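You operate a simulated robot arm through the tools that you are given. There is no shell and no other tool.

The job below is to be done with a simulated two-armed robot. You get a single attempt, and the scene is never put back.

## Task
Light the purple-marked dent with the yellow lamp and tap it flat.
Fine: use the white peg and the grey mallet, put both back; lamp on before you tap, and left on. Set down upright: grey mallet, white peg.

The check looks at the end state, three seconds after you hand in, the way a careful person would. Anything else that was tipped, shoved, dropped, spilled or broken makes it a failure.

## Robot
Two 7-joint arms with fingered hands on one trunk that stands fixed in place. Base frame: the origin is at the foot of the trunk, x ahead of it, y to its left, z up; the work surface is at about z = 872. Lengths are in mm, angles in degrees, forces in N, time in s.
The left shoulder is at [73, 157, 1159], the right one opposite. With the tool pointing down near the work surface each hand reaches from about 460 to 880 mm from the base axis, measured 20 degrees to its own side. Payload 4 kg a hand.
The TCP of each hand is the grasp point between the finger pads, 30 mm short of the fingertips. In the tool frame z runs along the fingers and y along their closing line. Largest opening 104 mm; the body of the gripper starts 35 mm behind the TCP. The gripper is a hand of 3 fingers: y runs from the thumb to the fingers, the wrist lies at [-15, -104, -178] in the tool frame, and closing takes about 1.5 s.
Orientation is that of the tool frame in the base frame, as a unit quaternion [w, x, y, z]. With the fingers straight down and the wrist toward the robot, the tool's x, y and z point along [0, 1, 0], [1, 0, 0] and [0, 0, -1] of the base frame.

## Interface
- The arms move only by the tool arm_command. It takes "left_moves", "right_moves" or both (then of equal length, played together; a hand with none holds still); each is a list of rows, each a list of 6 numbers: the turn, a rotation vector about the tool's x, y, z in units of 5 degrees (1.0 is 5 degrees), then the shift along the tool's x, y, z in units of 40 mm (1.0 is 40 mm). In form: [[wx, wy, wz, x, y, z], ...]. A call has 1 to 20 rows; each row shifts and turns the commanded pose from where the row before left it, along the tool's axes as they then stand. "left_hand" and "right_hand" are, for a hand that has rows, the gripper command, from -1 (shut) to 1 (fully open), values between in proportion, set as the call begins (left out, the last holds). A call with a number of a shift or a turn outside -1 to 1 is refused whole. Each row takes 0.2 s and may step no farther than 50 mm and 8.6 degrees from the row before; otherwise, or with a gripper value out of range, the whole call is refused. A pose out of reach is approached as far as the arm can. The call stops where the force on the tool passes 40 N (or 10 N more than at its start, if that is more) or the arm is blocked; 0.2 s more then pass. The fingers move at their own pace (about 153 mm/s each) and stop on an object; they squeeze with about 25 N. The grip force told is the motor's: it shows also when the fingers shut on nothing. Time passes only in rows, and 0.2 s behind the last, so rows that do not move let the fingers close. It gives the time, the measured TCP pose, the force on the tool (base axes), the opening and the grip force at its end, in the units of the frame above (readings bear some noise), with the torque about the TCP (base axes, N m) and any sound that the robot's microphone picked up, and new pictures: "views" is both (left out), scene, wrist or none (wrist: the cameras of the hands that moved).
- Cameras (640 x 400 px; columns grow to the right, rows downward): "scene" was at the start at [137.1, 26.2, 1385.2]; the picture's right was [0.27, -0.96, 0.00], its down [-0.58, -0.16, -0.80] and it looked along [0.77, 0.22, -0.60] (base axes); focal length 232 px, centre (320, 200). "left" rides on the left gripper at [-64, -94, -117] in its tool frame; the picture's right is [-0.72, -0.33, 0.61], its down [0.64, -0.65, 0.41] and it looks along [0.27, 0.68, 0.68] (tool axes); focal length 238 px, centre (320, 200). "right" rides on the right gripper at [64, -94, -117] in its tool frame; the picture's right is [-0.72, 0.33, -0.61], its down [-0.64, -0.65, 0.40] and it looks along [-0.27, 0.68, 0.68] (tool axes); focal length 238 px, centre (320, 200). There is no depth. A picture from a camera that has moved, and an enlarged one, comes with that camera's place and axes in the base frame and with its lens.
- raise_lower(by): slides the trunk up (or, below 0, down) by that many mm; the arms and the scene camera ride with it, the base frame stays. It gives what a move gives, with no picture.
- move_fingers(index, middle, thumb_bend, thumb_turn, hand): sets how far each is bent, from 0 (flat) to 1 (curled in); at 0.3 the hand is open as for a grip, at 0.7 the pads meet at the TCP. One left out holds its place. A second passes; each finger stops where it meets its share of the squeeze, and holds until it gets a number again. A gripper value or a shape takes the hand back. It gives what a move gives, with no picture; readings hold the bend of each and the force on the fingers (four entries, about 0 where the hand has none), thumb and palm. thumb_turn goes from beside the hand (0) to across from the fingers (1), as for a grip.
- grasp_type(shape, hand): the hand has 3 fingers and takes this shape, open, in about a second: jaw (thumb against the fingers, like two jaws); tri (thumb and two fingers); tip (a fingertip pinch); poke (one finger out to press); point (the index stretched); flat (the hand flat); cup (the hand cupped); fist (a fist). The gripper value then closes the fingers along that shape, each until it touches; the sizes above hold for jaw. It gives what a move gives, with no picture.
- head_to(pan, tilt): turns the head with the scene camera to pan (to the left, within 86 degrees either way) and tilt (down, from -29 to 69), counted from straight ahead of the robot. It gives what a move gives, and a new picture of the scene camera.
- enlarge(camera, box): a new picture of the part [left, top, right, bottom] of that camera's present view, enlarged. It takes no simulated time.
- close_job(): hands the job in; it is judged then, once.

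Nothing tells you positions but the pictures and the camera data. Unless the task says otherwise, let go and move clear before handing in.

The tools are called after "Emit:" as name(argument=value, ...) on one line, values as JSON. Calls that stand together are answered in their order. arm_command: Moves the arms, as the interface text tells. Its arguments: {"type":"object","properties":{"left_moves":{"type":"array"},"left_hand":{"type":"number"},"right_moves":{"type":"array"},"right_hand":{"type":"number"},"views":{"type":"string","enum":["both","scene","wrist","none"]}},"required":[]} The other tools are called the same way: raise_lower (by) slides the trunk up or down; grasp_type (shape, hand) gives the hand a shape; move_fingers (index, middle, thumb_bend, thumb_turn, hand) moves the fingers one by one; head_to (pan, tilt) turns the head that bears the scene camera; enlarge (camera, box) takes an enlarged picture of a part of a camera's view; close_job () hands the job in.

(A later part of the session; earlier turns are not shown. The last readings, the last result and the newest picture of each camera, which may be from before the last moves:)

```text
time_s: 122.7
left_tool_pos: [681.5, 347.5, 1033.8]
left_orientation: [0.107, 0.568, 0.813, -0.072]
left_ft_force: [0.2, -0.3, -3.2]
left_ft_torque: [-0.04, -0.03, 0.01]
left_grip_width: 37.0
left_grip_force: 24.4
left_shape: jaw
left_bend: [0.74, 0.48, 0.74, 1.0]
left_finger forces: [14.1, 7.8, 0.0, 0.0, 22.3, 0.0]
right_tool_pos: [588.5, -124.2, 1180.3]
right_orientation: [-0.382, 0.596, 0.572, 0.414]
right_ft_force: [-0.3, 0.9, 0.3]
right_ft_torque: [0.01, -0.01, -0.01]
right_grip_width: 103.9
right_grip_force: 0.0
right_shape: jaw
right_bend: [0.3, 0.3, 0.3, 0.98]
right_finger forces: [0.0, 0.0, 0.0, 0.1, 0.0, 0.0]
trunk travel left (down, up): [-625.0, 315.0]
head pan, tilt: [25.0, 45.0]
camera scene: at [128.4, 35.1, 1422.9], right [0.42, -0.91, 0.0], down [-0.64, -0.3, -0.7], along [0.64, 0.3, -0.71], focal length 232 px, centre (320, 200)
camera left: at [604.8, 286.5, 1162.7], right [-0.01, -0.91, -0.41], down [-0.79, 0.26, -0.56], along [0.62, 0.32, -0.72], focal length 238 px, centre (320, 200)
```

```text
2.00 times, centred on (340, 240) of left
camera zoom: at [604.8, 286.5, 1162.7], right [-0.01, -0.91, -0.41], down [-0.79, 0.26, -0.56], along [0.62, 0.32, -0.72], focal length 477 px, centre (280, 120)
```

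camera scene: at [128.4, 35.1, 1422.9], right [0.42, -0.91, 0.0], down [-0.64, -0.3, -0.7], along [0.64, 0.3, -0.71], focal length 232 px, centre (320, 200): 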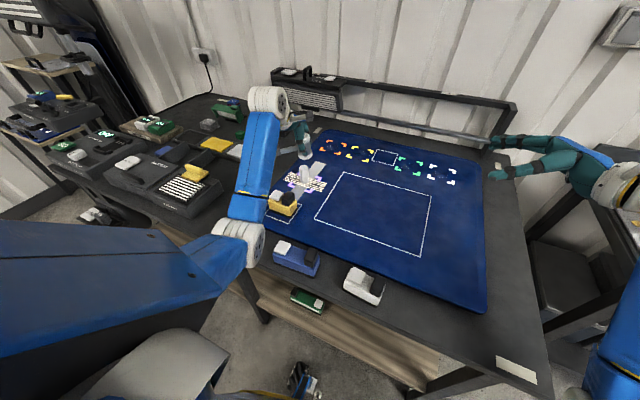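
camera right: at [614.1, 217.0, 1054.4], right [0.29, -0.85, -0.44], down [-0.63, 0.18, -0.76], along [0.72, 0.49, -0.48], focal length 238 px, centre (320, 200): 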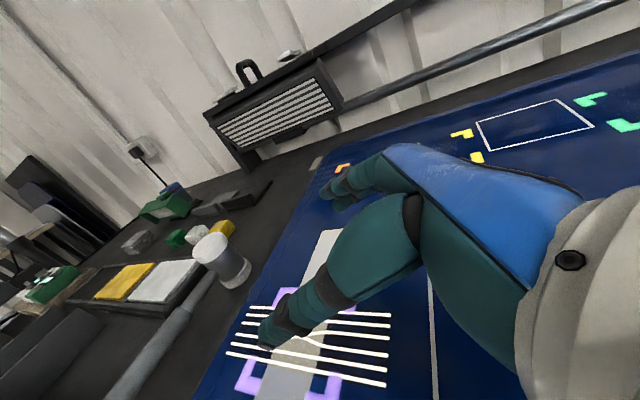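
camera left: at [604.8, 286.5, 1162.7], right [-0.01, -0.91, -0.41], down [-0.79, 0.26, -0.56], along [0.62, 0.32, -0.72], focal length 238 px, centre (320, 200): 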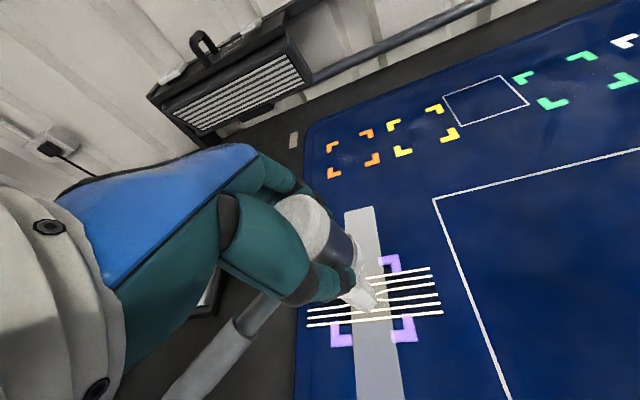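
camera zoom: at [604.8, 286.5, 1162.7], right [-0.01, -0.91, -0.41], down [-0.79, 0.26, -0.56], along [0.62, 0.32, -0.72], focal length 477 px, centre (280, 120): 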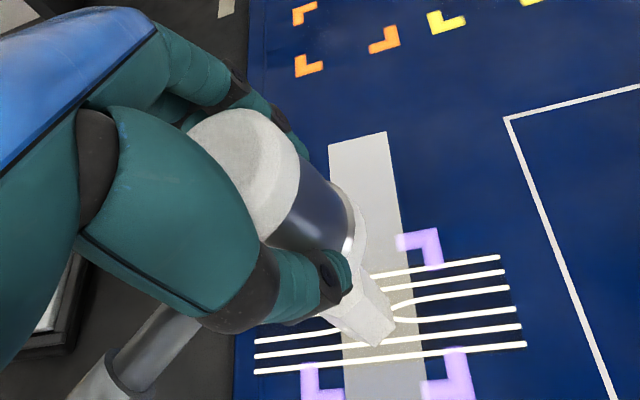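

The mallet hangs over the peg, a few mm off. I'll trim the position and lower to just above the peg to re-check.

Emit:
arm_command(left_moves=[[0, 0, 0, 0.135, 0.09, -0.036], [0, 0, 0, 0.104, 0, 0.386], [0, 0, 0, 0.104, 0, 0.386], [0, 0, 0, 0, 0, 0]], views="both")

Emit:
enlarge(camera="scene", box=[270, 125, 340, 185])

Emit:
enlarge(camera="left", box=[280, 180, 440, 300])

```text
time_s: 123.7
left_tool_pos: [683.3, 356.2, 1001.3]
left_orientation: [0.107, 0.568, 0.813, -0.072]
left_ft_force: [-0.1, -0.6, -2.7]
left_ft_torque: [-0.04, -0.03, 0.02]
left_grip_width: 36.9
left_grip_force: 24.5
left_shape: jaw
left_bend: [0.74, 0.48, 0.74, 1.0]
left_finger forces: [14.1, 7.8, 0.1, 0.0, 22.3, 0.0]
right_tool_pos: [588.2, -124.7, 1180.9]
right_orientation: [-0.382, 0.596, 0.571, 0.415]
right_ft_force: [-0.7, 0.5, 0.1]
right_ft_torque: [0.0, 0.0, 0.02]
right_grip_width: 103.9
right_grip_force: 0.0
right_shape: jaw
right_bend: [0.3, 0.3, 0.3, 0.98]
right_finger forces: [0.0, 0.0, 0.0, 0.0, 0.0, 0.0]
trunk travel left (down, up): [-625.0, 315.0]
head pan, tilt: [25.0, 45.0]
camera scene: at [128.2, 35.4, 1422.9], right [0.42, -0.91, 0.0], down [-0.64, -0.3, -0.7], along [0.64, 0.3, -0.71], focal length 232 px, centre (320, 200)
camera left: at [606.6, 294.5, 1130.3], right [-0.01, -0.91, -0.41], down [-0.79, 0.26, -0.56], along [0.62, 0.32, -0.72], focal length 238 px, centre (320, 200)
```

scene: 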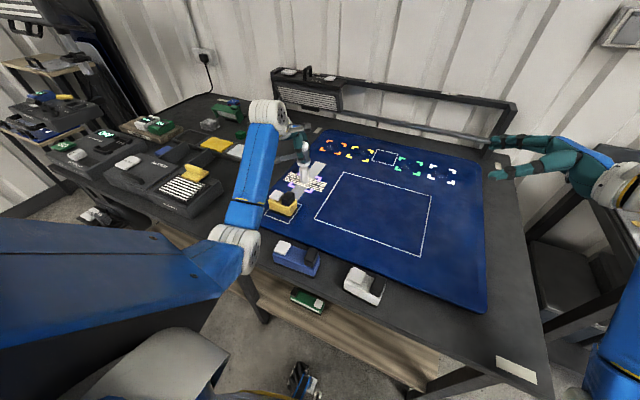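
left: 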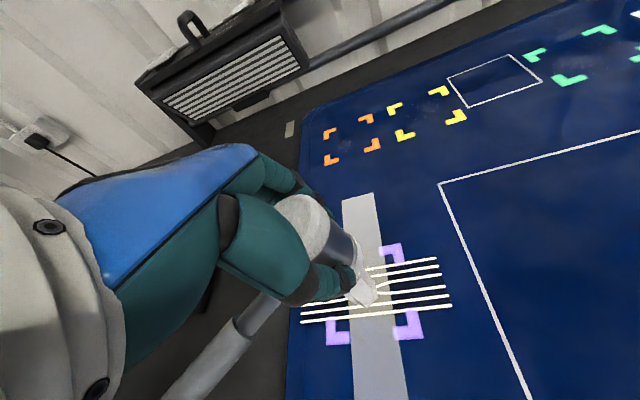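

```text
6.67 times, centred on (305, 155) of scene
camera zoom: at [128.2, 35.4, 1422.9], right [0.42, -0.91, 0.0], down [-0.64, -0.3, -0.7], along [0.64, 0.3, -0.71], focal length 1547 px, centre (420, 500)
```

zoom: 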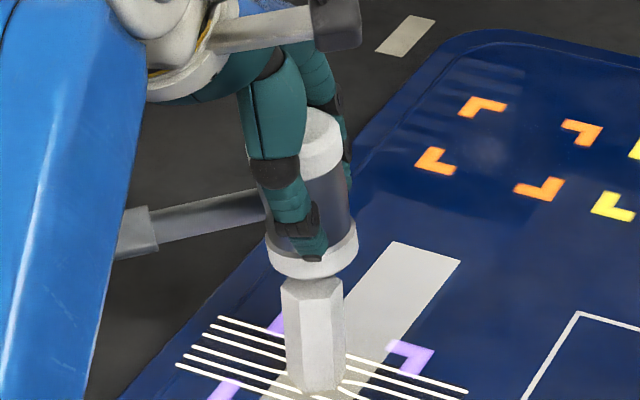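

```text
3.33 times, centred on (360, 240) of left
camera zoom: at [606.6, 294.5, 1130.3], right [-0.01, -0.91, -0.41], down [-0.79, 0.26, -0.56], along [0.62, 0.32, -0.72], focal length 794 px, centre (187, 67)
```

zoom: 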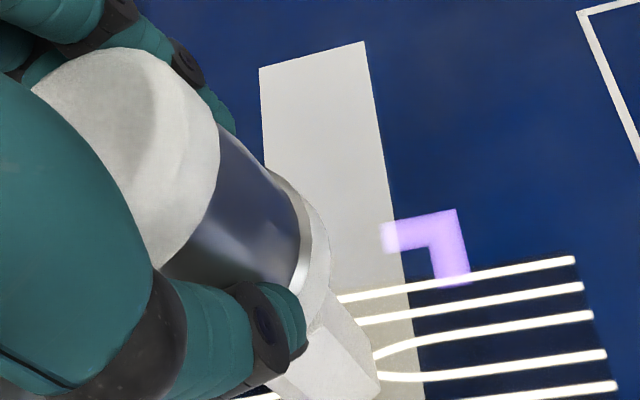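

Emit:
arm_command(left_moves=[[0, 0, 0, -0.043, -0.096, 0.012], [0, 0, 0, 0.039, 0, 0.145], [0, 0, 0, 0, 0, 0]], views="none")

Emit:
arm_command(left_moves=[[0, 0, 0, 0.0195, 0, 0.0725], [0, 0, 0, 0, 0, 0]], views="none")

Emit:
arm_command(left_moves=[[0, 0, 0, 0.0195, 0, 0.0725], [0, 0, 0, 0, 0, 0]], views="scene")

Emit:
enlarge(camera="scene", box=[270, 125, 340, 185])

```text
time_s: 124.5
left_tool_pos: [681.1, 352.0, 994.8]
left_orientation: [0.106, 0.569, 0.812, -0.072]
left_ft_force: [0.0, -0.4, -3.9]
left_ft_torque: [-0.04, -0.03, -0.03]
left_grip_width: 37.1
left_grip_force: 25.1
left_shape: jaw
left_bend: [0.74, 0.48, 0.74, 1.0]
left_finger forces: [14.1, 7.8, 0.0, 0.1, 22.2, 0.0]
right_tool_pos: [588.8, -123.4, 1181.1]
right_orientation: [-0.382, 0.596, 0.572, 0.415]
right_ft_force: [-0.4, -1.1, 0.2]
right_ft_torque: [-0.03, 0.01, 0.0]
right_grip_width: 104.0
right_grip_force: 0.2
right_shape: jaw
right_bend: [0.3, 0.3, 0.3, 0.98]
right_finger forces: [0.1, 0.1, 0.0, 0.0, 0.0, 0.0]
trunk travel left (down, up): [-625.0, 315.0]
head pan, tilt: [25.0, 45.0]
```

```text
time_s: 125.0
left_tool_pos: [681.7, 352.4, 993.1]
left_orientation: [0.106, 0.568, 0.813, -0.073]
left_ft_force: [1.2, -0.4, -3.3]
left_ft_torque: [-0.03, -0.07, 0.01]
left_grip_width: 36.9
left_grip_force: 25.0
left_shape: jaw
left_bend: [0.74, 0.48, 0.74, 1.0]
left_finger forces: [14.1, 7.8, 0.0, 0.0, 22.3, 0.0]
right_tool_pos: [587.7, -124.1, 1181.2]
right_orientation: [-0.381, 0.597, 0.572, 0.414]
right_ft_force: [-0.7, -0.9, -0.5]
right_ft_torque: [-0.02, 0.0, 0.03]
right_grip_width: 104.1
right_grip_force: 0.0
right_shape: jaw
right_bend: [0.3, 0.3, 0.3, 0.98]
right_finger forces: [0.1, 0.0, 0.0, 0.0, 0.0, 0.0]
trunk travel left (down, up): [-625.0, 315.0]
head pan, tilt: [25.0, 45.0]
```

```text
time_s: 125.7
left_tool_pos: [681.9, 352.8, 989.5]
left_orientation: [0.107, 0.568, 0.813, -0.073]
left_ft_force: [0.8, -0.8, -2.8]
left_ft_torque: [-0.06, -0.01, -0.03]
left_grip_width: 37.0
left_grip_force: 25.4
left_shape: jaw
left_bend: [0.74, 0.48, 0.74, 1.0]
left_finger forces: [14.1, 7.8, 0.0, 0.0, 22.1, 0.0]
right_tool_pos: [587.7, -124.0, 1180.8]
right_orientation: [-0.382, 0.596, 0.572, 0.414]
right_ft_force: [0.8, -0.4, -0.6]
right_ft_torque: [-0.01, 0.02, 0.01]
right_grip_width: 104.3
right_grip_force: 0.1
right_shape: jaw
right_bend: [0.3, 0.3, 0.3, 0.98]
right_finger forces: [0.1, 0.1, 0.0, 0.1, 0.0, 0.1]
trunk travel left (down, up): [-625.0, 315.0]
head pan, tilt: [25.0, 45.0]
camera scene: at [128.3, 35.4, 1422.9], right [0.42, -0.91, 0.0], down [-0.64, -0.3, -0.7], along [0.64, 0.3, -0.71], focal length 232 px, centre (320, 200)
```

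scene: 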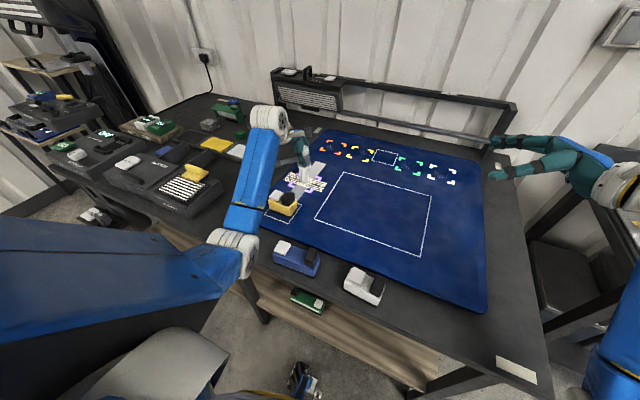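

```text
6.67 times, centred on (305, 155) of scene
camera zoom: at [128.3, 35.4, 1422.9], right [0.42, -0.91, 0.0], down [-0.64, -0.3, -0.7], along [0.64, 0.3, -0.71], focal length 1547 px, centre (420, 500)
```

zoom: 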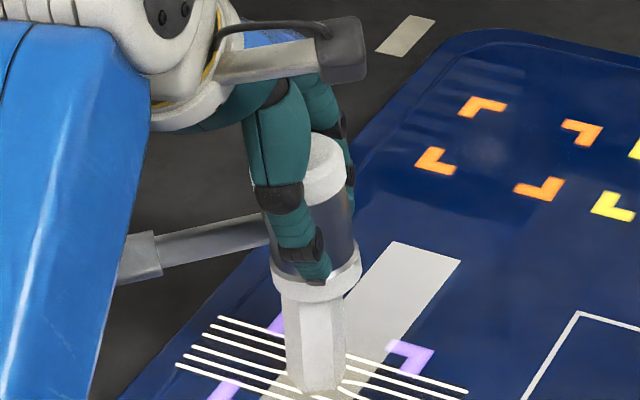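

Emit:
arm_command(left_moves=[[0, 0, 0, 0.013, 0, 0.048], [0, 0, 0, 0, 0, 0]], views="none")

Emit:
arm_command(left_moves=[[0, 0, 0, 0.013, 0, 0.048], [0, 0, 0, 0, 0, 0]], views="none")

Emit:
arm_command(left_moves=[[0, 0, 0, 0.013, 0, 0.048], [0, 0, 0, 0, 0, 0]], views="none")

```text
time_s: 126.2
left_tool_pos: [681.3, 351.6, 989.1]
left_orientation: [0.107, 0.568, 0.813, -0.072]
left_ft_force: [0.4, 0.0, -0.5]
left_ft_torque: [0.0, 0.0, -0.01]
left_grip_width: 37.1
left_grip_force: 25.2
left_shape: jaw
left_bend: [0.74, 0.48, 0.74, 1.0]
left_finger forces: [14.2, 8.0, 0.1, 0.0, 22.4, 0.0]
right_tool_pos: [587.8, -124.5, 1181.5]
right_orientation: [-0.382, 0.596, 0.572, 0.414]
right_ft_force: [0.3, -0.5, -0.2]
right_ft_torque: [0.01, 0.0, -0.02]
right_grip_width: 104.1
right_grip_force: 0.1
right_shape: jaw
right_bend: [0.3, 0.3, 0.3, 0.98]
right_finger forces: [0.1, 0.0, 0.0, 0.1, 0.1, 0.0]
trunk travel left (down, up): [-625.0, 315.0]
head pan, tilt: [25.0, 45.0]
```

```text
time_s: 126.8
left_tool_pos: [679.5, 352.5, 986.5]
left_orientation: [0.108, 0.568, 0.813, -0.072]
left_ft_force: [-0.3, -0.5, 1.4]
left_ft_torque: [0.03, -0.03, -0.01]
left_grip_width: 37.1
left_grip_force: 25.0
left_shape: jaw
left_bend: [0.74, 0.48, 0.74, 1.0]
left_finger forces: [14.2, 8.8, 0.0, 0.1, 22.8, 0.1]
right_tool_pos: [587.3, -124.9, 1181.7]
right_orientation: [-0.382, 0.596, 0.572, 0.414]
right_ft_force: [0.5, -0.1, 0.4]
right_ft_torque: [-0.01, -0.02, -0.03]
right_grip_width: 104.3
right_grip_force: 0.0
right_shape: jaw
right_bend: [0.3, 0.3, 0.3, 0.98]
right_finger forces: [0.1, 0.1, 0.1, 0.1, 0.0, 0.0]
trunk travel left (down, up): [-625.0, 315.0]
head pan, tilt: [25.0, 45.0]
```

```text
time_s: 127.5
left_tool_pos: [680.3, 351.7, 988.1]
left_orientation: [0.107, 0.569, 0.812, -0.071]
left_ft_force: [1.7, -1.0, 3.8]
left_ft_torque: [-0.01, -0.05, -0.01]
left_grip_width: 37.2
left_grip_force: 25.4
left_shape: jaw
left_bend: [0.74, 0.48, 0.74, 1.0]
left_finger forces: [14.5, 9.4, 0.0, 0.0, 23.2, 0.1]
right_tool_pos: [587.3, -126.2, 1180.9]
right_orientation: [-0.382, 0.595, 0.572, 0.416]
right_ft_force: [-0.3, 0.2, 0.1]
right_ft_torque: [0.02, 0.0, 0.04]
right_grip_width: 104.1
right_grip_force: 0.0
right_shape: jaw
right_bend: [0.3, 0.3, 0.3, 0.98]
right_finger forces: [0.0, 0.1, 0.0, 0.1, 0.0, 0.0]
trunk travel left (down, up): [-625.0, 315.0]
head pan, tilt: [25.0, 45.0]
```

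The mallet face meets the peg squarely at TCP z≈989. The lamp is on, so I'll now make a first light tap: up 20 mm, down at about 0.1 m/s, and up again.

Emit:
arm_command(left_moves=[[0, 0, 0, -0.13, 0, -0.483], [0, 0, 0, 0, 0, 0], [0, 0, 0, 0.13, 0, 0.483], [0, 0, 0, -0.13, 0, -0.483], [0, 0, 0, 0, 0, 0]], views="both")

Emit:
enlarge(camera="scene", box=[270, 135, 340, 195])

Emit:
enlarge(camera="left", box=[280, 180, 480, 340])

```text
time_s: 128.7
left_tool_pos: [681.2, 352.0, 1006.4]
left_orientation: [0.107, 0.568, 0.813, -0.073]
left_ft_force: [0.2, 0.4, -3.1]
left_ft_torque: [-0.05, -0.03, -0.03]
left_grip_width: 36.7
left_grip_force: 25.1
left_shape: jaw
left_bend: [0.74, 0.48, 0.74, 1.0]
left_finger forces: [14.8, 7.6, 0.0, 0.0, 22.6, 0.0]
right_tool_pos: [587.5, -123.7, 1182.4]
right_orientation: [-0.381, 0.596, 0.572, 0.414]
right_ft_force: [-0.6, 0.6, 0.5]
right_ft_torque: [0.0, -0.01, -0.02]
right_grip_width: 104.0
right_grip_force: 0.1
right_shape: jaw
right_bend: [0.3, 0.3, 0.3, 0.98]
right_finger forces: [0.0, 0.0, 0.0, 0.1, 0.0, 0.0]
trunk travel left (down, up): [-625.0, 315.0]
head pan, tilt: [25.0, 45.0]
camera scene: at [128.1, 35.4, 1422.9], right [0.42, -0.91, 0.0], down [-0.64, -0.3, -0.7], along [0.64, 0.3, -0.71], focal length 232 px, centre (320, 200)
camera left: at [603.2, 290.3, 1134.6], right [-0.01, -0.91, -0.41], down [-0.79, 0.26, -0.56], along [0.62, 0.32, -0.72], focal length 238 px, centre (320, 200)
```

scene: 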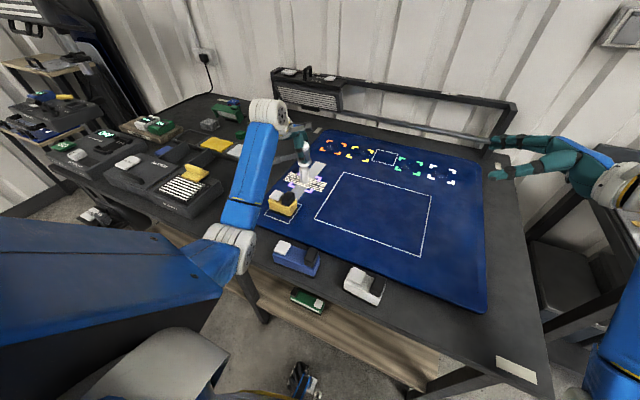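
left: 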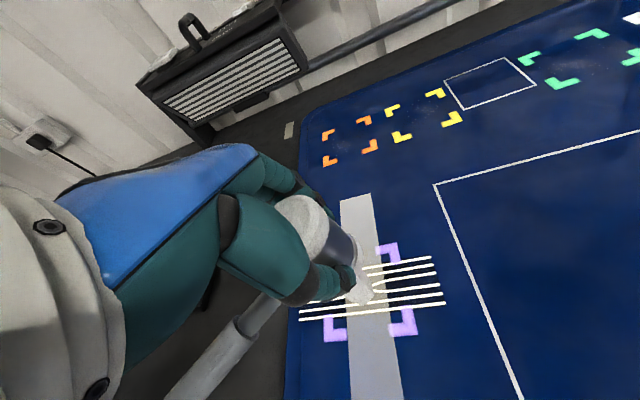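

```text
6.67 times, centred on (305, 165) of scene
camera zoom: at [128.1, 35.4, 1422.9], right [0.42, -0.91, 0.0], down [-0.64, -0.3, -0.7], along [0.64, 0.3, -0.71], focal length 1547 px, centre (420, 433)
```

zoom: 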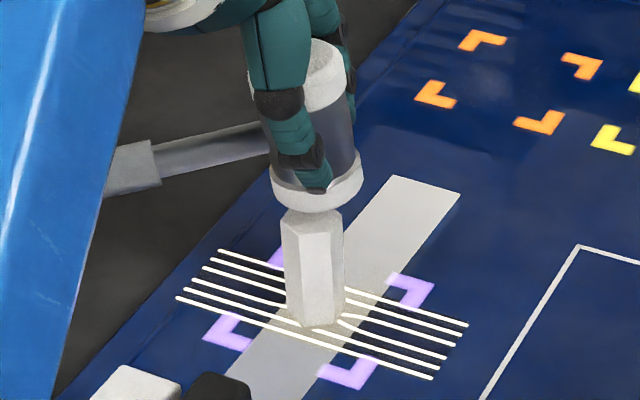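

```text
2.50 times, centred on (380, 260) of left
camera zoom: at [603.2, 290.3, 1134.6], right [-0.01, -0.91, -0.41], down [-0.79, 0.26, -0.56], along [0.62, 0.32, -0.72], focal length 596 px, centre (170, 50)
```

zoom: 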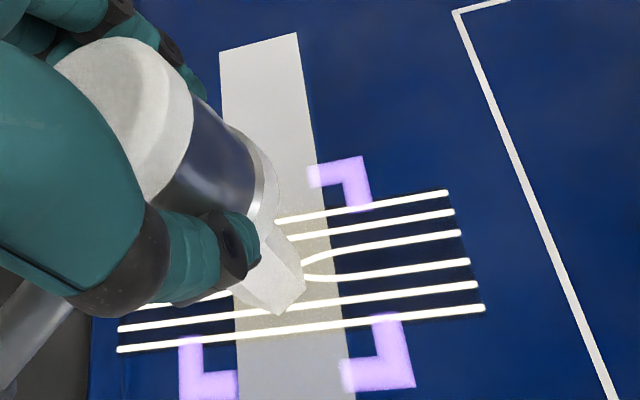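

No sound and no visible change, so the tap was probably too soft. I'll tap a little faster, from higher.

Emit:
arm_command(left_moves=[[0, 0, 0, -0.0975, 0, -0.362], [0, 0, 0, 0, 0, 0], [0, 0, 0, 0.24, 0, 0.894], [0, 0, 0, 0, 0, 0], [0, 0, 0, -0.15, 0, -0.56], [0, 0, 0, 0, 0, 0]], views="both")

Emit:
enlarge(camera="scene", box=[270, 135, 340, 195])

Emit:
enlarge(camera="left", box=[280, 180, 480, 340])

```text
time_s: 130.1
left_tool_pos: [679.7, 353.4, 1006.3]
left_orientation: [0.107, 0.568, 0.813, -0.072]
left_ft_force: [0.9, 0.9, -2.7]
left_ft_torque: [-0.03, 0.01, 0.0]
left_grip_width: 37.2
left_grip_force: 24.8
left_shape: jaw
left_bend: [0.74, 0.48, 0.74, 1.0]
left_finger forces: [14.9, 7.5, 0.0, 0.0, 22.9, 0.0]
right_tool_pos: [587.1, -123.4, 1180.8]
right_orientation: [-0.382, 0.596, 0.571, 0.415]
right_ft_force: [0.0, 0.5, 0.1]
right_ft_torque: [0.02, 0.01, 0.0]
right_grip_width: 104.2
right_grip_force: 0.0
right_shape: jaw
right_bend: [0.3, 0.3, 0.3, 0.98]
right_finger forces: [0.0, 0.1, 0.0, 0.1, 0.1, 0.1]
trunk travel left (down, up): [-625.0, 315.0]
head pan, tilt: [25.0, 45.0]
camera scene: at [127.9, 35.6, 1422.9], right [0.42, -0.91, 0.0], down [-0.64, -0.3, -0.7], along [0.64, 0.3, -0.71], focal length 232 px, centre (320, 200)
camera left: at [602.7, 291.4, 1136.3], right [-0.01, -0.91, -0.41], down [-0.79, 0.26, -0.56], along [0.62, 0.32, -0.72], focal length 238 px, centre (320, 200)
```

scene: 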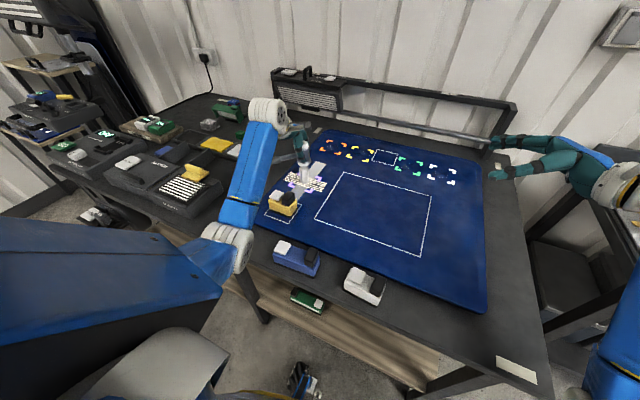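
left: 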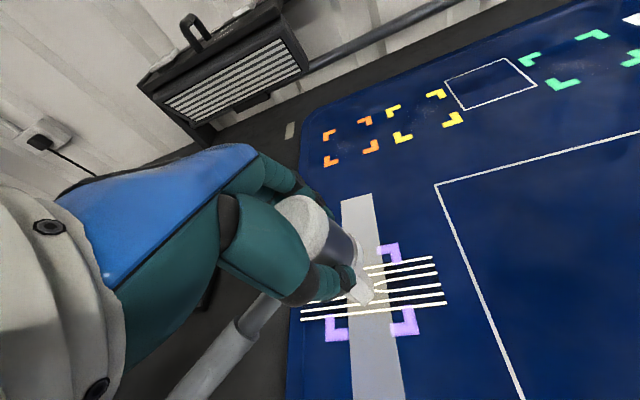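

```text
6.67 times, centred on (305, 165) of scene
camera zoom: at [127.9, 35.6, 1422.9], right [0.42, -0.91, 0.0], down [-0.64, -0.3, -0.7], along [0.64, 0.3, -0.71], focal length 1547 px, centre (420, 433)
```

zoom: 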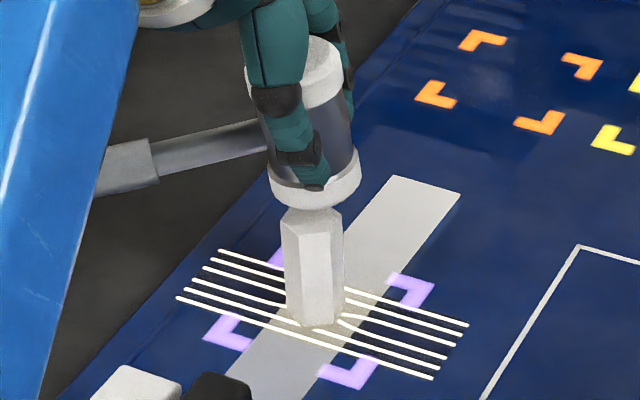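

```text
2.50 times, centred on (380, 260) of left
camera zoom: at [602.7, 291.4, 1136.3], right [-0.01, -0.91, -0.41], down [-0.79, 0.26, -0.56], along [0.62, 0.32, -0.72], focal length 596 px, centre (170, 50)
```

zoom: 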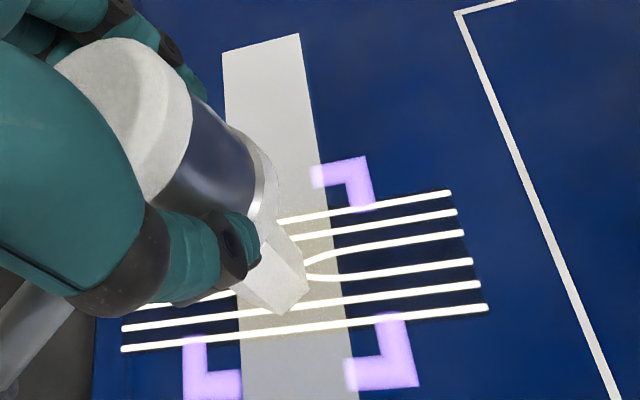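

Still pinched. The arm probably slowed before contact, so this time the commanded motion will run slightly past the contact height, so that the mallet really strikes, and then lift at once.

Emit:
arm_command(left_moves=[[0, 0, 0, -0.13, 0, -0.483], [0, 0, 0, 0, 0, 0], [0, 0, 0, 0.259, 0, 0.966], [0, 0, 0, 0.06, 0, 0.22], [0, 0, 0, -0.19, 0, -0.7], [0, 0, 0, 0, 0, 0]], views="both")

Emit:
enlarge(camera="scene", box=[270, 135, 340, 195])

Emit:
enlarge(camera="left", box=[280, 180, 480, 340])

```text
time_s: 131.4
left_tool_pos: [679.1, 354.4, 1005.8]
left_orientation: [0.107, 0.568, 0.813, -0.072]
left_ft_force: [-0.9, 0.7, -2.5]
left_ft_torque: [-0.08, -0.01, 0.01]
left_grip_width: 37.3
left_grip_force: 25.4
left_shape: jaw
left_bend: [0.74, 0.48, 0.74, 1.0]
left_finger forces: [15.5, 7.8, 0.0, 0.0, 23.6, 0.0]
right_tool_pos: [588.2, -123.6, 1181.1]
right_orientation: [-0.382, 0.596, 0.573, 0.414]
right_ft_force: [0.0, 0.1, -0.6]
right_ft_torque: [0.01, 0.0, -0.03]
right_grip_width: 103.9
right_grip_force: 0.1
right_shape: jaw
right_bend: [0.3, 0.3, 0.3, 0.98]
right_finger forces: [0.0, 0.0, 0.0, 0.0, 0.1, 0.0]
trunk travel left (down, up): [-625.0, 315.0]
head pan, tilt: [25.0, 45.0]
camera scene: at [128.1, 36.3, 1422.8], right [0.42, -0.91, 0.0], down [-0.64, -0.3, -0.7], along [0.64, 0.3, -0.71], focal length 232 px, centre (320, 200)
camera left: at [602.2, 292.5, 1134.4], right [-0.01, -0.91, -0.41], down [-0.79, 0.26, -0.56], along [0.61, 0.32, -0.72], focal length 238 px, centre (320, 200)
```

scene: 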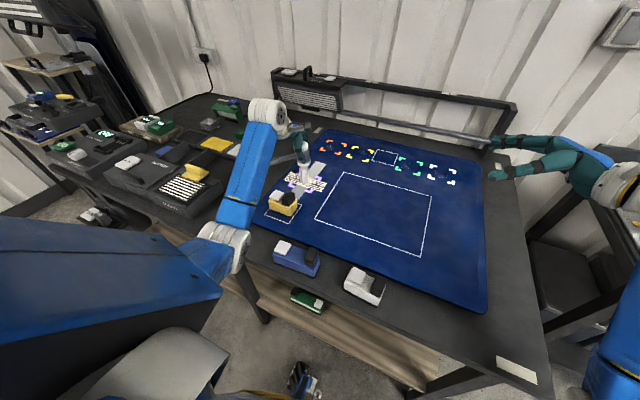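
left: 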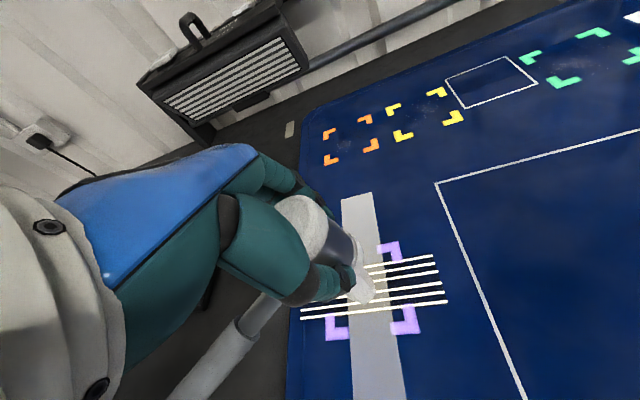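

```text
6.67 times, centred on (305, 165) of scene
camera zoom: at [128.1, 36.3, 1422.8], right [0.42, -0.91, 0.0], down [-0.64, -0.3, -0.7], along [0.64, 0.3, -0.71], focal length 1547 px, centre (420, 433)
```

zoom: 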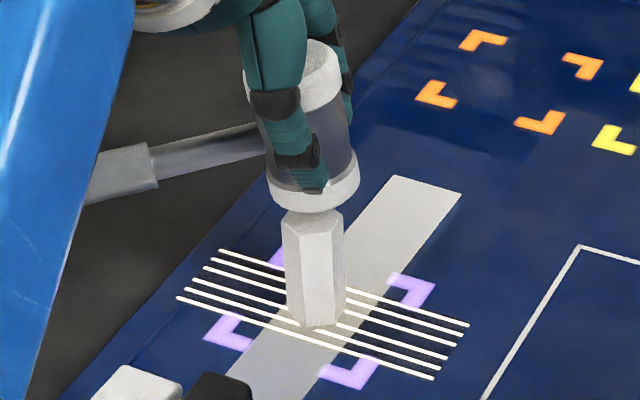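

```text
2.50 times, centred on (380, 260) of left
camera zoom: at [602.2, 292.5, 1134.4], right [-0.01, -0.91, -0.41], down [-0.79, 0.26, -0.56], along [0.61, 0.32, -0.72], focal length 596 px, centre (170, 50)
```

zoom: 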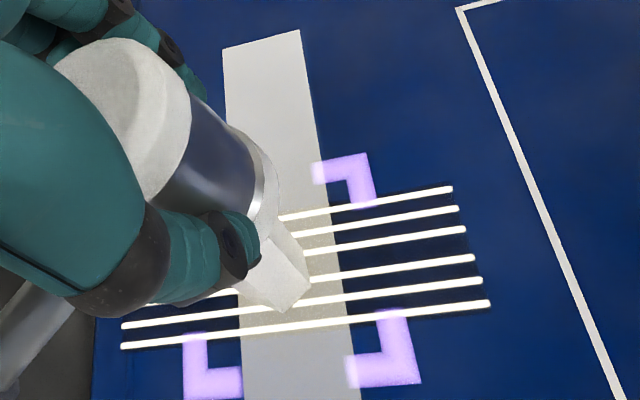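

The middle lines beside the peg now look straight, so that tap worked. I'll zoom in closer to confirm before tapping again.

Emit:
enlarge(camera="left", box=[320, 240, 450, 320])

Emit:
enlarge(camera="scene", box=[282, 160, 328, 190])

```text
4.92 times, centred on (385, 280) of left
camera zoom: at [602.2, 292.5, 1134.4], right [-0.01, -0.91, -0.41], down [-0.79, 0.26, -0.56], along [0.61, 0.32, -0.72], focal length 1173 px, centre (0, -194)
```

zoom: 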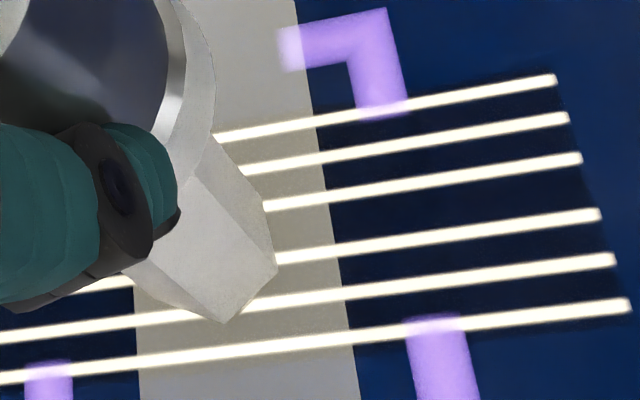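

```text
13.33 times, centred on (305, 175) of scene
camera zoom: at [128.1, 36.3, 1422.8], right [0.42, -0.91, 0.0], down [-0.64, -0.3, -0.7], along [0.64, 0.3, -0.71], focal length 3093 px, centre (520, 533)
```

zoom: 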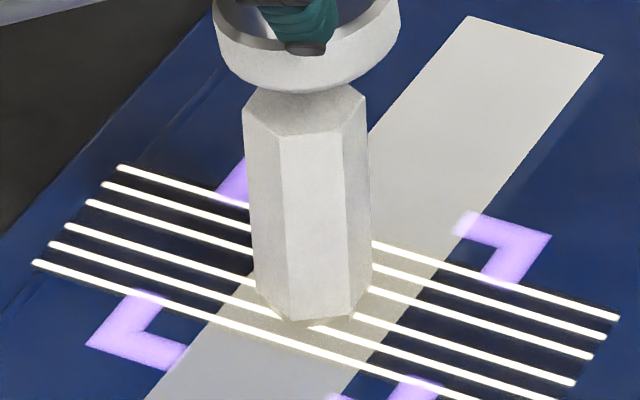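

The lines beside the peg are straight and parallel, so the dent is flat and I won't tap further. Next I'll raise the mallet and carry it back towards its place.

Emit:
arm_command(left_moves=[[0, 0, 0, -0.13, 0, -0.483], [0, 0, 0, -0.13, 0, -0.483], [0, 0, 0, -0.13, 0, -0.483], [0, 0, 0, 0.624, 0.475, -0.1675], [0, 0, 0, 0.624, 0.475, -0.1675], [0, 0, 0, 0.624, 0.475, -0.1675], [0, 0, 0, 0.624, 0.475, -0.1675], [0, 0, 0, 0.6, 0.45, -0.16], [0, 0, 0, 0, 0, 0]], views="both")

Emit:
enlarge(camera="scene", box=[270, 140, 340, 200])

Emit:
enlarge(camera="left", box=[420, 240, 640, 400])

```text
time_s: 133.4
left_tool_pos: [725.0, 507.0, 1068.6]
left_orientation: [0.108, 0.568, 0.813, -0.073]
left_ft_force: [1.2, 0.2, -3.2]
left_ft_torque: [-0.04, -0.01, -0.02]
left_grip_width: 37.1
left_grip_force: 25.3
left_shape: jaw
left_bend: [0.74, 0.48, 0.74, 1.0]
left_finger forces: [15.1, 8.1, 0.1, 0.0, 23.4, 0.0]
right_tool_pos: [588.7, -124.5, 1182.7]
right_orientation: [-0.382, 0.596, 0.572, 0.415]
right_ft_force: [0.4, -0.3, -0.6]
right_ft_torque: [0.0, -0.01, 0.0]
right_grip_width: 104.1
right_grip_force: 0.1
right_shape: jaw
right_bend: [0.3, 0.3, 0.3, 0.98]
right_finger forces: [0.0, 0.0, 0.0, 0.0, 0.0, 0.0]
trunk travel left (down, up): [-625.0, 315.0]
head pan, tilt: [25.0, 45.0]
camera scene: at [128.5, 36.6, 1422.9], right [0.42, -0.91, 0.0], down [-0.64, -0.3, -0.7], along [0.64, 0.3, -0.71], focal length 232 px, centre (320, 200)
camera left: at [648.7, 445.4, 1197.3], right [-0.01, -0.91, -0.41], down [-0.79, 0.26, -0.56], along [0.62, 0.32, -0.72], focal length 238 px, centre (320, 200)
```

scene: 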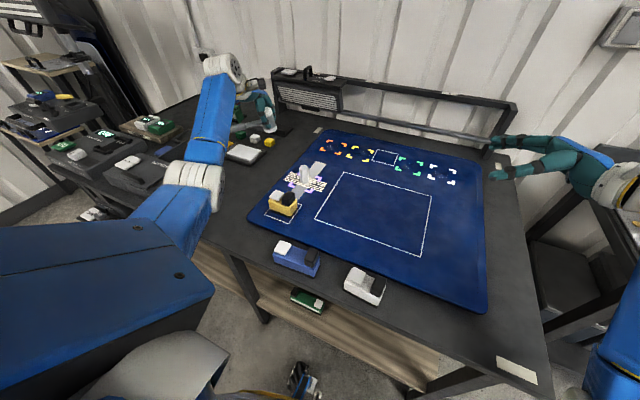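
left: 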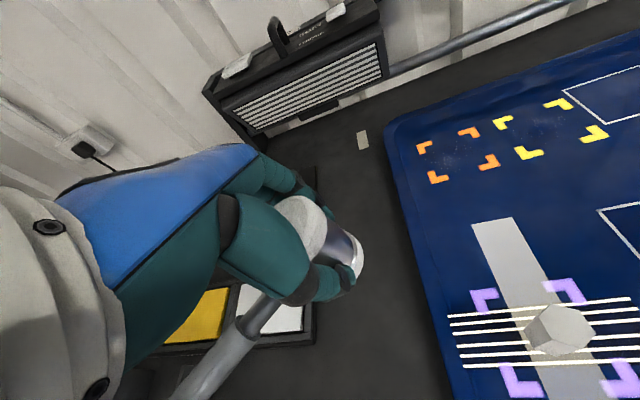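

```text
6.67 times, centred on (305, 170) of scene
camera zoom: at [128.5, 36.6, 1422.9], right [0.42, -0.91, 0.0], down [-0.64, -0.3, -0.7], along [0.64, 0.3, -0.71], focal length 1547 px, centre (420, 400)
```

zoom: 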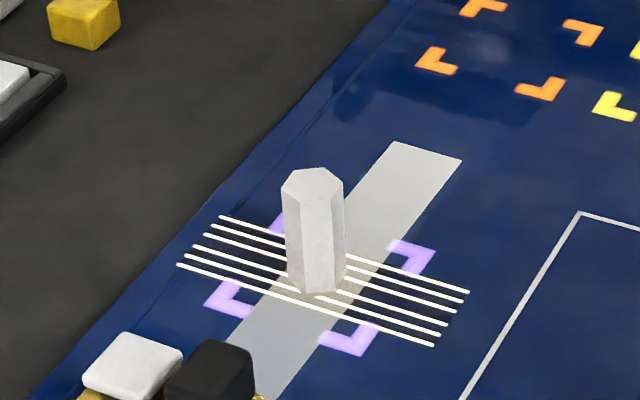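

```text
2.50 times, centred on (530, 320) of left
camera zoom: at [648.7, 445.4, 1197.3], right [-0.01, -0.91, -0.41], down [-0.79, 0.26, -0.56], along [0.62, 0.32, -0.72], focal length 596 px, centre (-205, -100)
```

zoom: 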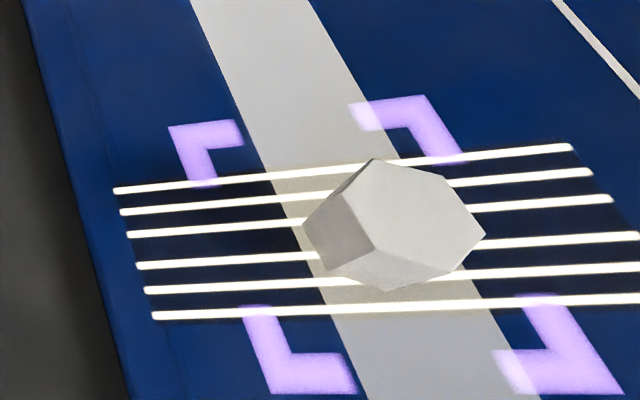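

The pattern is straight across the dent area. I'll turn the hand back so the handle points as it did originally, then lower the trunk to its original height.

Emit:
arm_command(left_moves=[[-0.259, 0, -0.966, 0, 0, 0], [-0.259, 0, -0.966, 0, 0, 0], [-0.259, 0, -0.966, 0, 0, 0], [-0.259, 0, -0.966, 0, 0, 0], [-0.259, 0, -0.966, 0, 0, 0], [-0.259, 0, -0.966, 0, 0, 0], [-0.259, 0, -0.966, 0, 0, 0], [-0.259, 0, -0.966, 0, 0, 0], [-0.259, 0, -0.966, 0, 0, 0], [-0.155, 0, -0.58, 0, 0, 0], [0, 0, 0, 0, 0, 0]], views="none")

Emit:
raise_lower(by=-50)

Emit:
enlarge(camera="scene", box=[180, 60, 360, 280])

Emit:
enlarge(camera="left", box=[0, 0, 640, 400])

```text
time_s: 135.8
left_tool_pos: [724.1, 505.9, 1066.8]
left_orientation: [0.13, 0.188, 0.973, -0.023]
left_ft_force: [0.0, -0.2, -4.1]
left_ft_torque: [-0.02, -0.06, -0.01]
left_grip_width: 37.0
left_grip_force: 25.1
left_shape: jaw
left_bend: [0.74, 0.48, 0.74, 1.0]
left_finger forces: [15.1, 8.1, 0.1, 0.0, 23.4, 0.0]
right_tool_pos: [589.3, -122.6, 1181.4]
right_orientation: [-0.382, 0.596, 0.573, 0.414]
right_ft_force: [-0.3, 0.2, 0.9]
right_ft_torque: [0.01, 0.02, 0.01]
right_grip_width: 103.8
right_grip_force: 0.1
right_shape: jaw
right_bend: [0.3, 0.3, 0.3, 0.98]
right_finger forces: [0.0, 0.1, 0.1, 0.0, 0.0, 0.0]
trunk travel left (down, up): [-625.0, 315.0]
head pan, tilt: [25.0, 45.0]
```

```text
time_s: 136.8
left_tool_pos: [724.5, 505.6, 1018.0]
left_orientation: [0.129, 0.189, 0.973, -0.023]
left_ft_force: [-0.2, 0.0, -3.8]
left_ft_torque: [-0.01, -0.02, -0.01]
left_grip_width: 37.3
left_grip_force: 25.0
left_shape: jaw
left_bend: [0.74, 0.48, 0.74, 1.0]
left_finger forces: [15.1, 8.1, 0.0, 0.0, 23.3, 0.1]
right_tool_pos: [588.3, -123.5, 1131.6]
right_orientation: [-0.382, 0.596, 0.572, 0.414]
right_ft_force: [-1.0, 0.3, -0.1]
right_ft_torque: [-0.02, 0.0, 0.02]
right_grip_width: 103.9
right_grip_force: 0.0
right_shape: jaw
right_bend: [0.3, 0.3, 0.3, 0.98]
right_finger forces: [0.1, 0.0, 0.0, 0.0, 0.1, 0.0]
trunk travel left (down, up): [-575.0, 365.0]
head pan, tilt: [25.0, 45.0]
```

```text
1.82 times, centred on (270, 170) of scene
camera zoom: at [128.0, 36.0, 1372.9], right [0.42, -0.91, 0.0], down [-0.64, -0.3, -0.7], along [0.64, 0.3, -0.71], focal length 422 px, centre (411, 254)
```

zoom: 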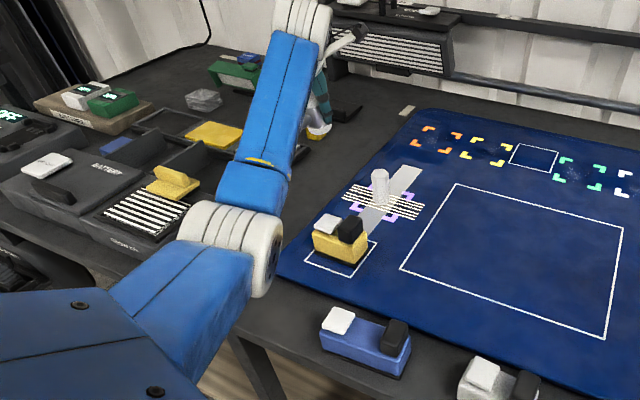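

```text
1.00 times, centred on (320, 200) of left (not enlarged: the box is as wide or as high as the picture)
camera zoom: at [719.1, 407.5, 1145.8], right [0.67, -0.62, -0.41], down [-0.72, -0.41, -0.56], along [0.18, 0.67, -0.72], focal length 238 px, centre (320, 200)
```

zoom: 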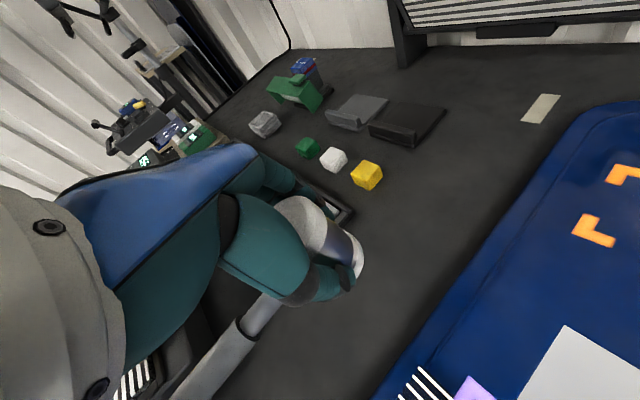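

Emit:
arm_command(left_moves=[[0, 0, 0, 0, 0.1, 0.587], [0, 0, 0, 0, 0.1, 0.587], [0, 0, 0, 0, 0.075, 0.587], [0, 0, 0, 0, 0, 0]], views="both")

Emit:
enlarge(camera="scene", box=[230, 90, 330, 180])

Emit:
enlarge(camera="left", box=[220, 140, 460, 340])

```text
time_s: 137.8
left_tool_pos: [746.1, 510.0, 947.6]
left_orientation: [0.13, 0.188, 0.973, -0.023]
left_ft_force: [0.1, -0.5, -3.8]
left_ft_torque: [-0.01, -0.03, -0.01]
left_grip_width: 37.3
left_grip_force: 25.3
left_shape: jaw
left_bend: [0.74, 0.48, 0.74, 1.0]
left_finger forces: [15.0, 8.1, 0.1, 0.0, 23.4, 0.0]
right_tool_pos: [587.8, -123.7, 1130.9]
right_orientation: [-0.382, 0.597, 0.572, 0.414]
right_ft_force: [0.1, -0.6, 0.3]
right_ft_torque: [0.01, 0.01, -0.03]
right_grip_width: 104.0
right_grip_force: 0.0
right_shape: jaw
right_bend: [0.3, 0.3, 0.3, 0.98]
right_finger forces: [0.0, 0.0, 0.0, 0.0, 0.0, 0.0]
trunk travel left (down, up): [-575.0, 365.0]
head pan, tilt: [25.0, 45.0]
camera scene: at [128.5, 35.9, 1372.9], right [0.42, -0.91, 0.0], down [-0.64, -0.3, -0.7], along [0.64, 0.3, -0.71], focal length 232 px, centre (320, 200)
camera left: at [740.6, 411.3, 1076.7], right [0.67, -0.62, -0.41], down [-0.72, -0.41, -0.56], along [0.18, 0.67, -0.72], focal length 238 px, centre (320, 200)
```

scene: 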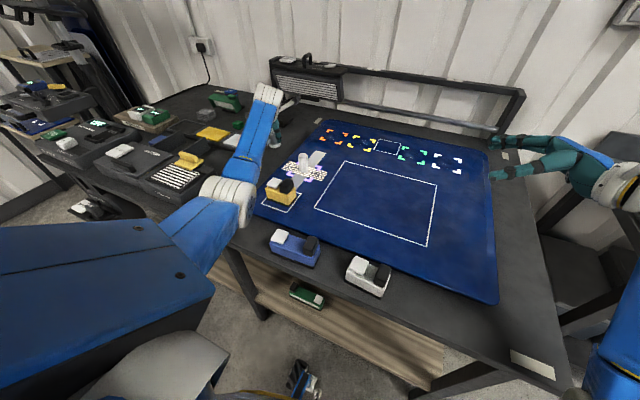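
left: 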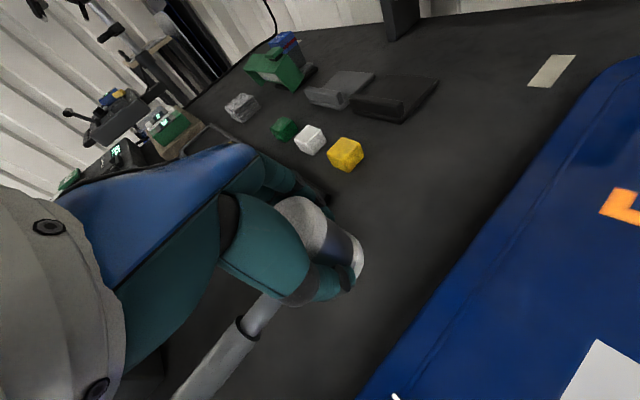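

```text
4.44 times, centred on (280, 135) of scene
camera zoom: at [128.5, 35.9, 1372.9], right [0.42, -0.91, 0.0], down [-0.64, -0.3, -0.7], along [0.64, 0.3, -0.71], focal length 1031 px, centre (498, 489)
```

zoom: 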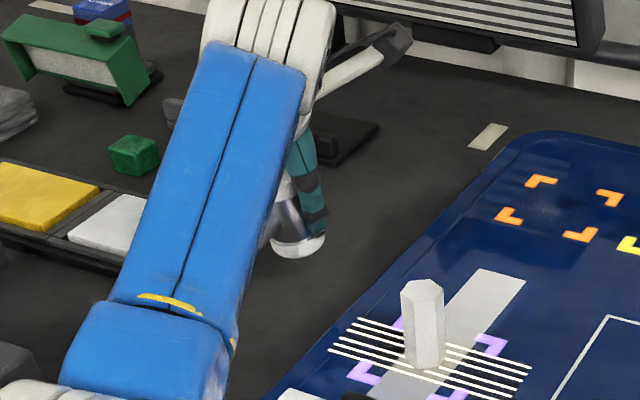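

```text
2.00 times, centred on (340, 240) of left
camera zoom: at [740.6, 411.3, 1076.7], right [0.67, -0.62, -0.41], down [-0.72, -0.41, -0.56], along [0.18, 0.67, -0.72], focal length 477 px, centre (280, 120)
```

zoom: 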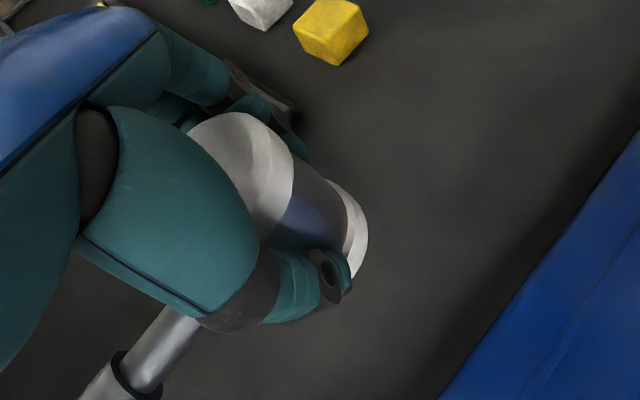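

Emit:
arm_command(left_moves=[[0, 0, 0, 0.091, 0, 0.338], [0, 0, 0, 0.091, 0, 0.338], [0, 0, 0, 0.078, 0, 0.29], [0, 0, 0, 0, 0, 0]], views="none")

Emit:
arm_command(left_moves=[[0, 0, 0, 0.0195, 0, 0.0725], [0, 0, 0, 0, 0, 0]], views="wrist")

Emit:
enlarge(camera="left", box=[220, 140, 460, 340])

```text
time_s: 138.8
left_tool_pos: [746.7, 509.6, 908.0]
left_orientation: [0.128, 0.189, 0.973, -0.024]
left_ft_force: [-0.9, 0.1, -2.9]
left_ft_torque: [-0.02, -0.05, -0.02]
left_grip_width: 37.2
left_grip_force: 24.8
left_shape: jaw
left_bend: [0.74, 0.48, 0.74, 1.0]
left_finger forces: [15.0, 8.1, 0.0, 0.0, 23.3, 0.0]
right_tool_pos: [587.7, -123.3, 1131.6]
right_orientation: [-0.382, 0.596, 0.572, 0.415]
right_ft_force: [0.1, 0.1, -0.1]
right_ft_torque: [-0.02, 0.0, 0.03]
right_grip_width: 104.1
right_grip_force: 0.1
right_shape: jaw
right_bend: [0.3, 0.3, 0.3, 0.98]
right_finger forces: [0.0, 0.1, 0.1, 0.0, 0.0, 0.0]
trunk travel left (down, up): [-575.0, 365.0]
head pan, tilt: [25.0, 45.0]
```

```text
time_s: 139.4
left_tool_pos: [747.0, 511.1, 905.8]
left_orientation: [0.128, 0.189, 0.973, -0.023]
left_ft_force: [0.4, 0.3, -2.5]
left_ft_torque: [-0.01, -0.02, -0.02]
left_grip_width: 37.2
left_grip_force: 24.6
left_shape: jaw
left_bend: [0.74, 0.48, 0.74, 1.0]
left_finger forces: [14.9, 8.0, 0.0, 0.0, 23.4, 0.0]
right_tool_pos: [587.6, -122.9, 1131.9]
right_orientation: [-0.382, 0.596, 0.572, 0.414]
right_ft_force: [-0.9, -0.9, -0.3]
right_ft_torque: [0.02, 0.0, -0.01]
right_grip_width: 103.9
right_grip_force: 0.1
right_shape: jaw
right_bend: [0.3, 0.3, 0.3, 0.98]
right_finger forces: [0.0, 0.0, 0.1, 0.0, 0.0, 0.0]
trunk travel left (down, up): [-575.0, 365.0]
head pan, tilt: [25.0, 45.0]
camera left: at [741.5, 411.6, 1034.0], right [0.67, -0.62, -0.41], down [-0.72, -0.41, -0.56], along [0.18, 0.67, -0.72], focal length 238 px, centre (320, 200)
```

left: 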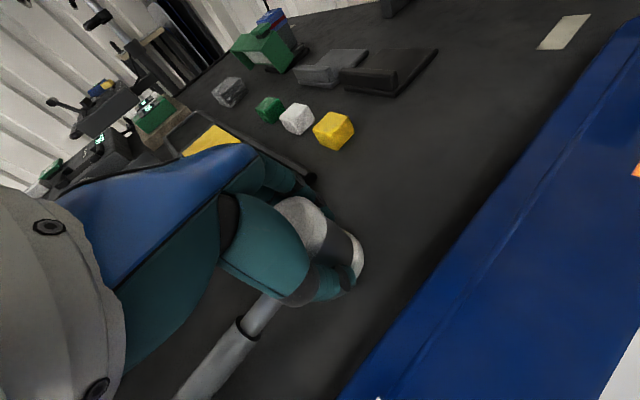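

```text
2.00 times, centred on (340, 240) of left
camera zoom: at [741.5, 411.6, 1034.0], right [0.67, -0.62, -0.41], down [-0.72, -0.41, -0.56], along [0.18, 0.67, -0.72], focal length 477 px, centre (280, 120)
```

zoom: 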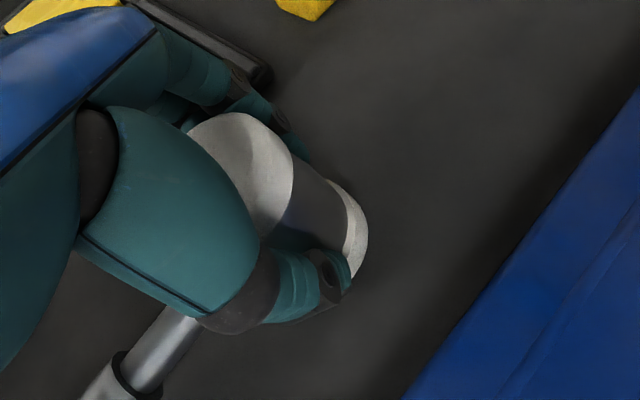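

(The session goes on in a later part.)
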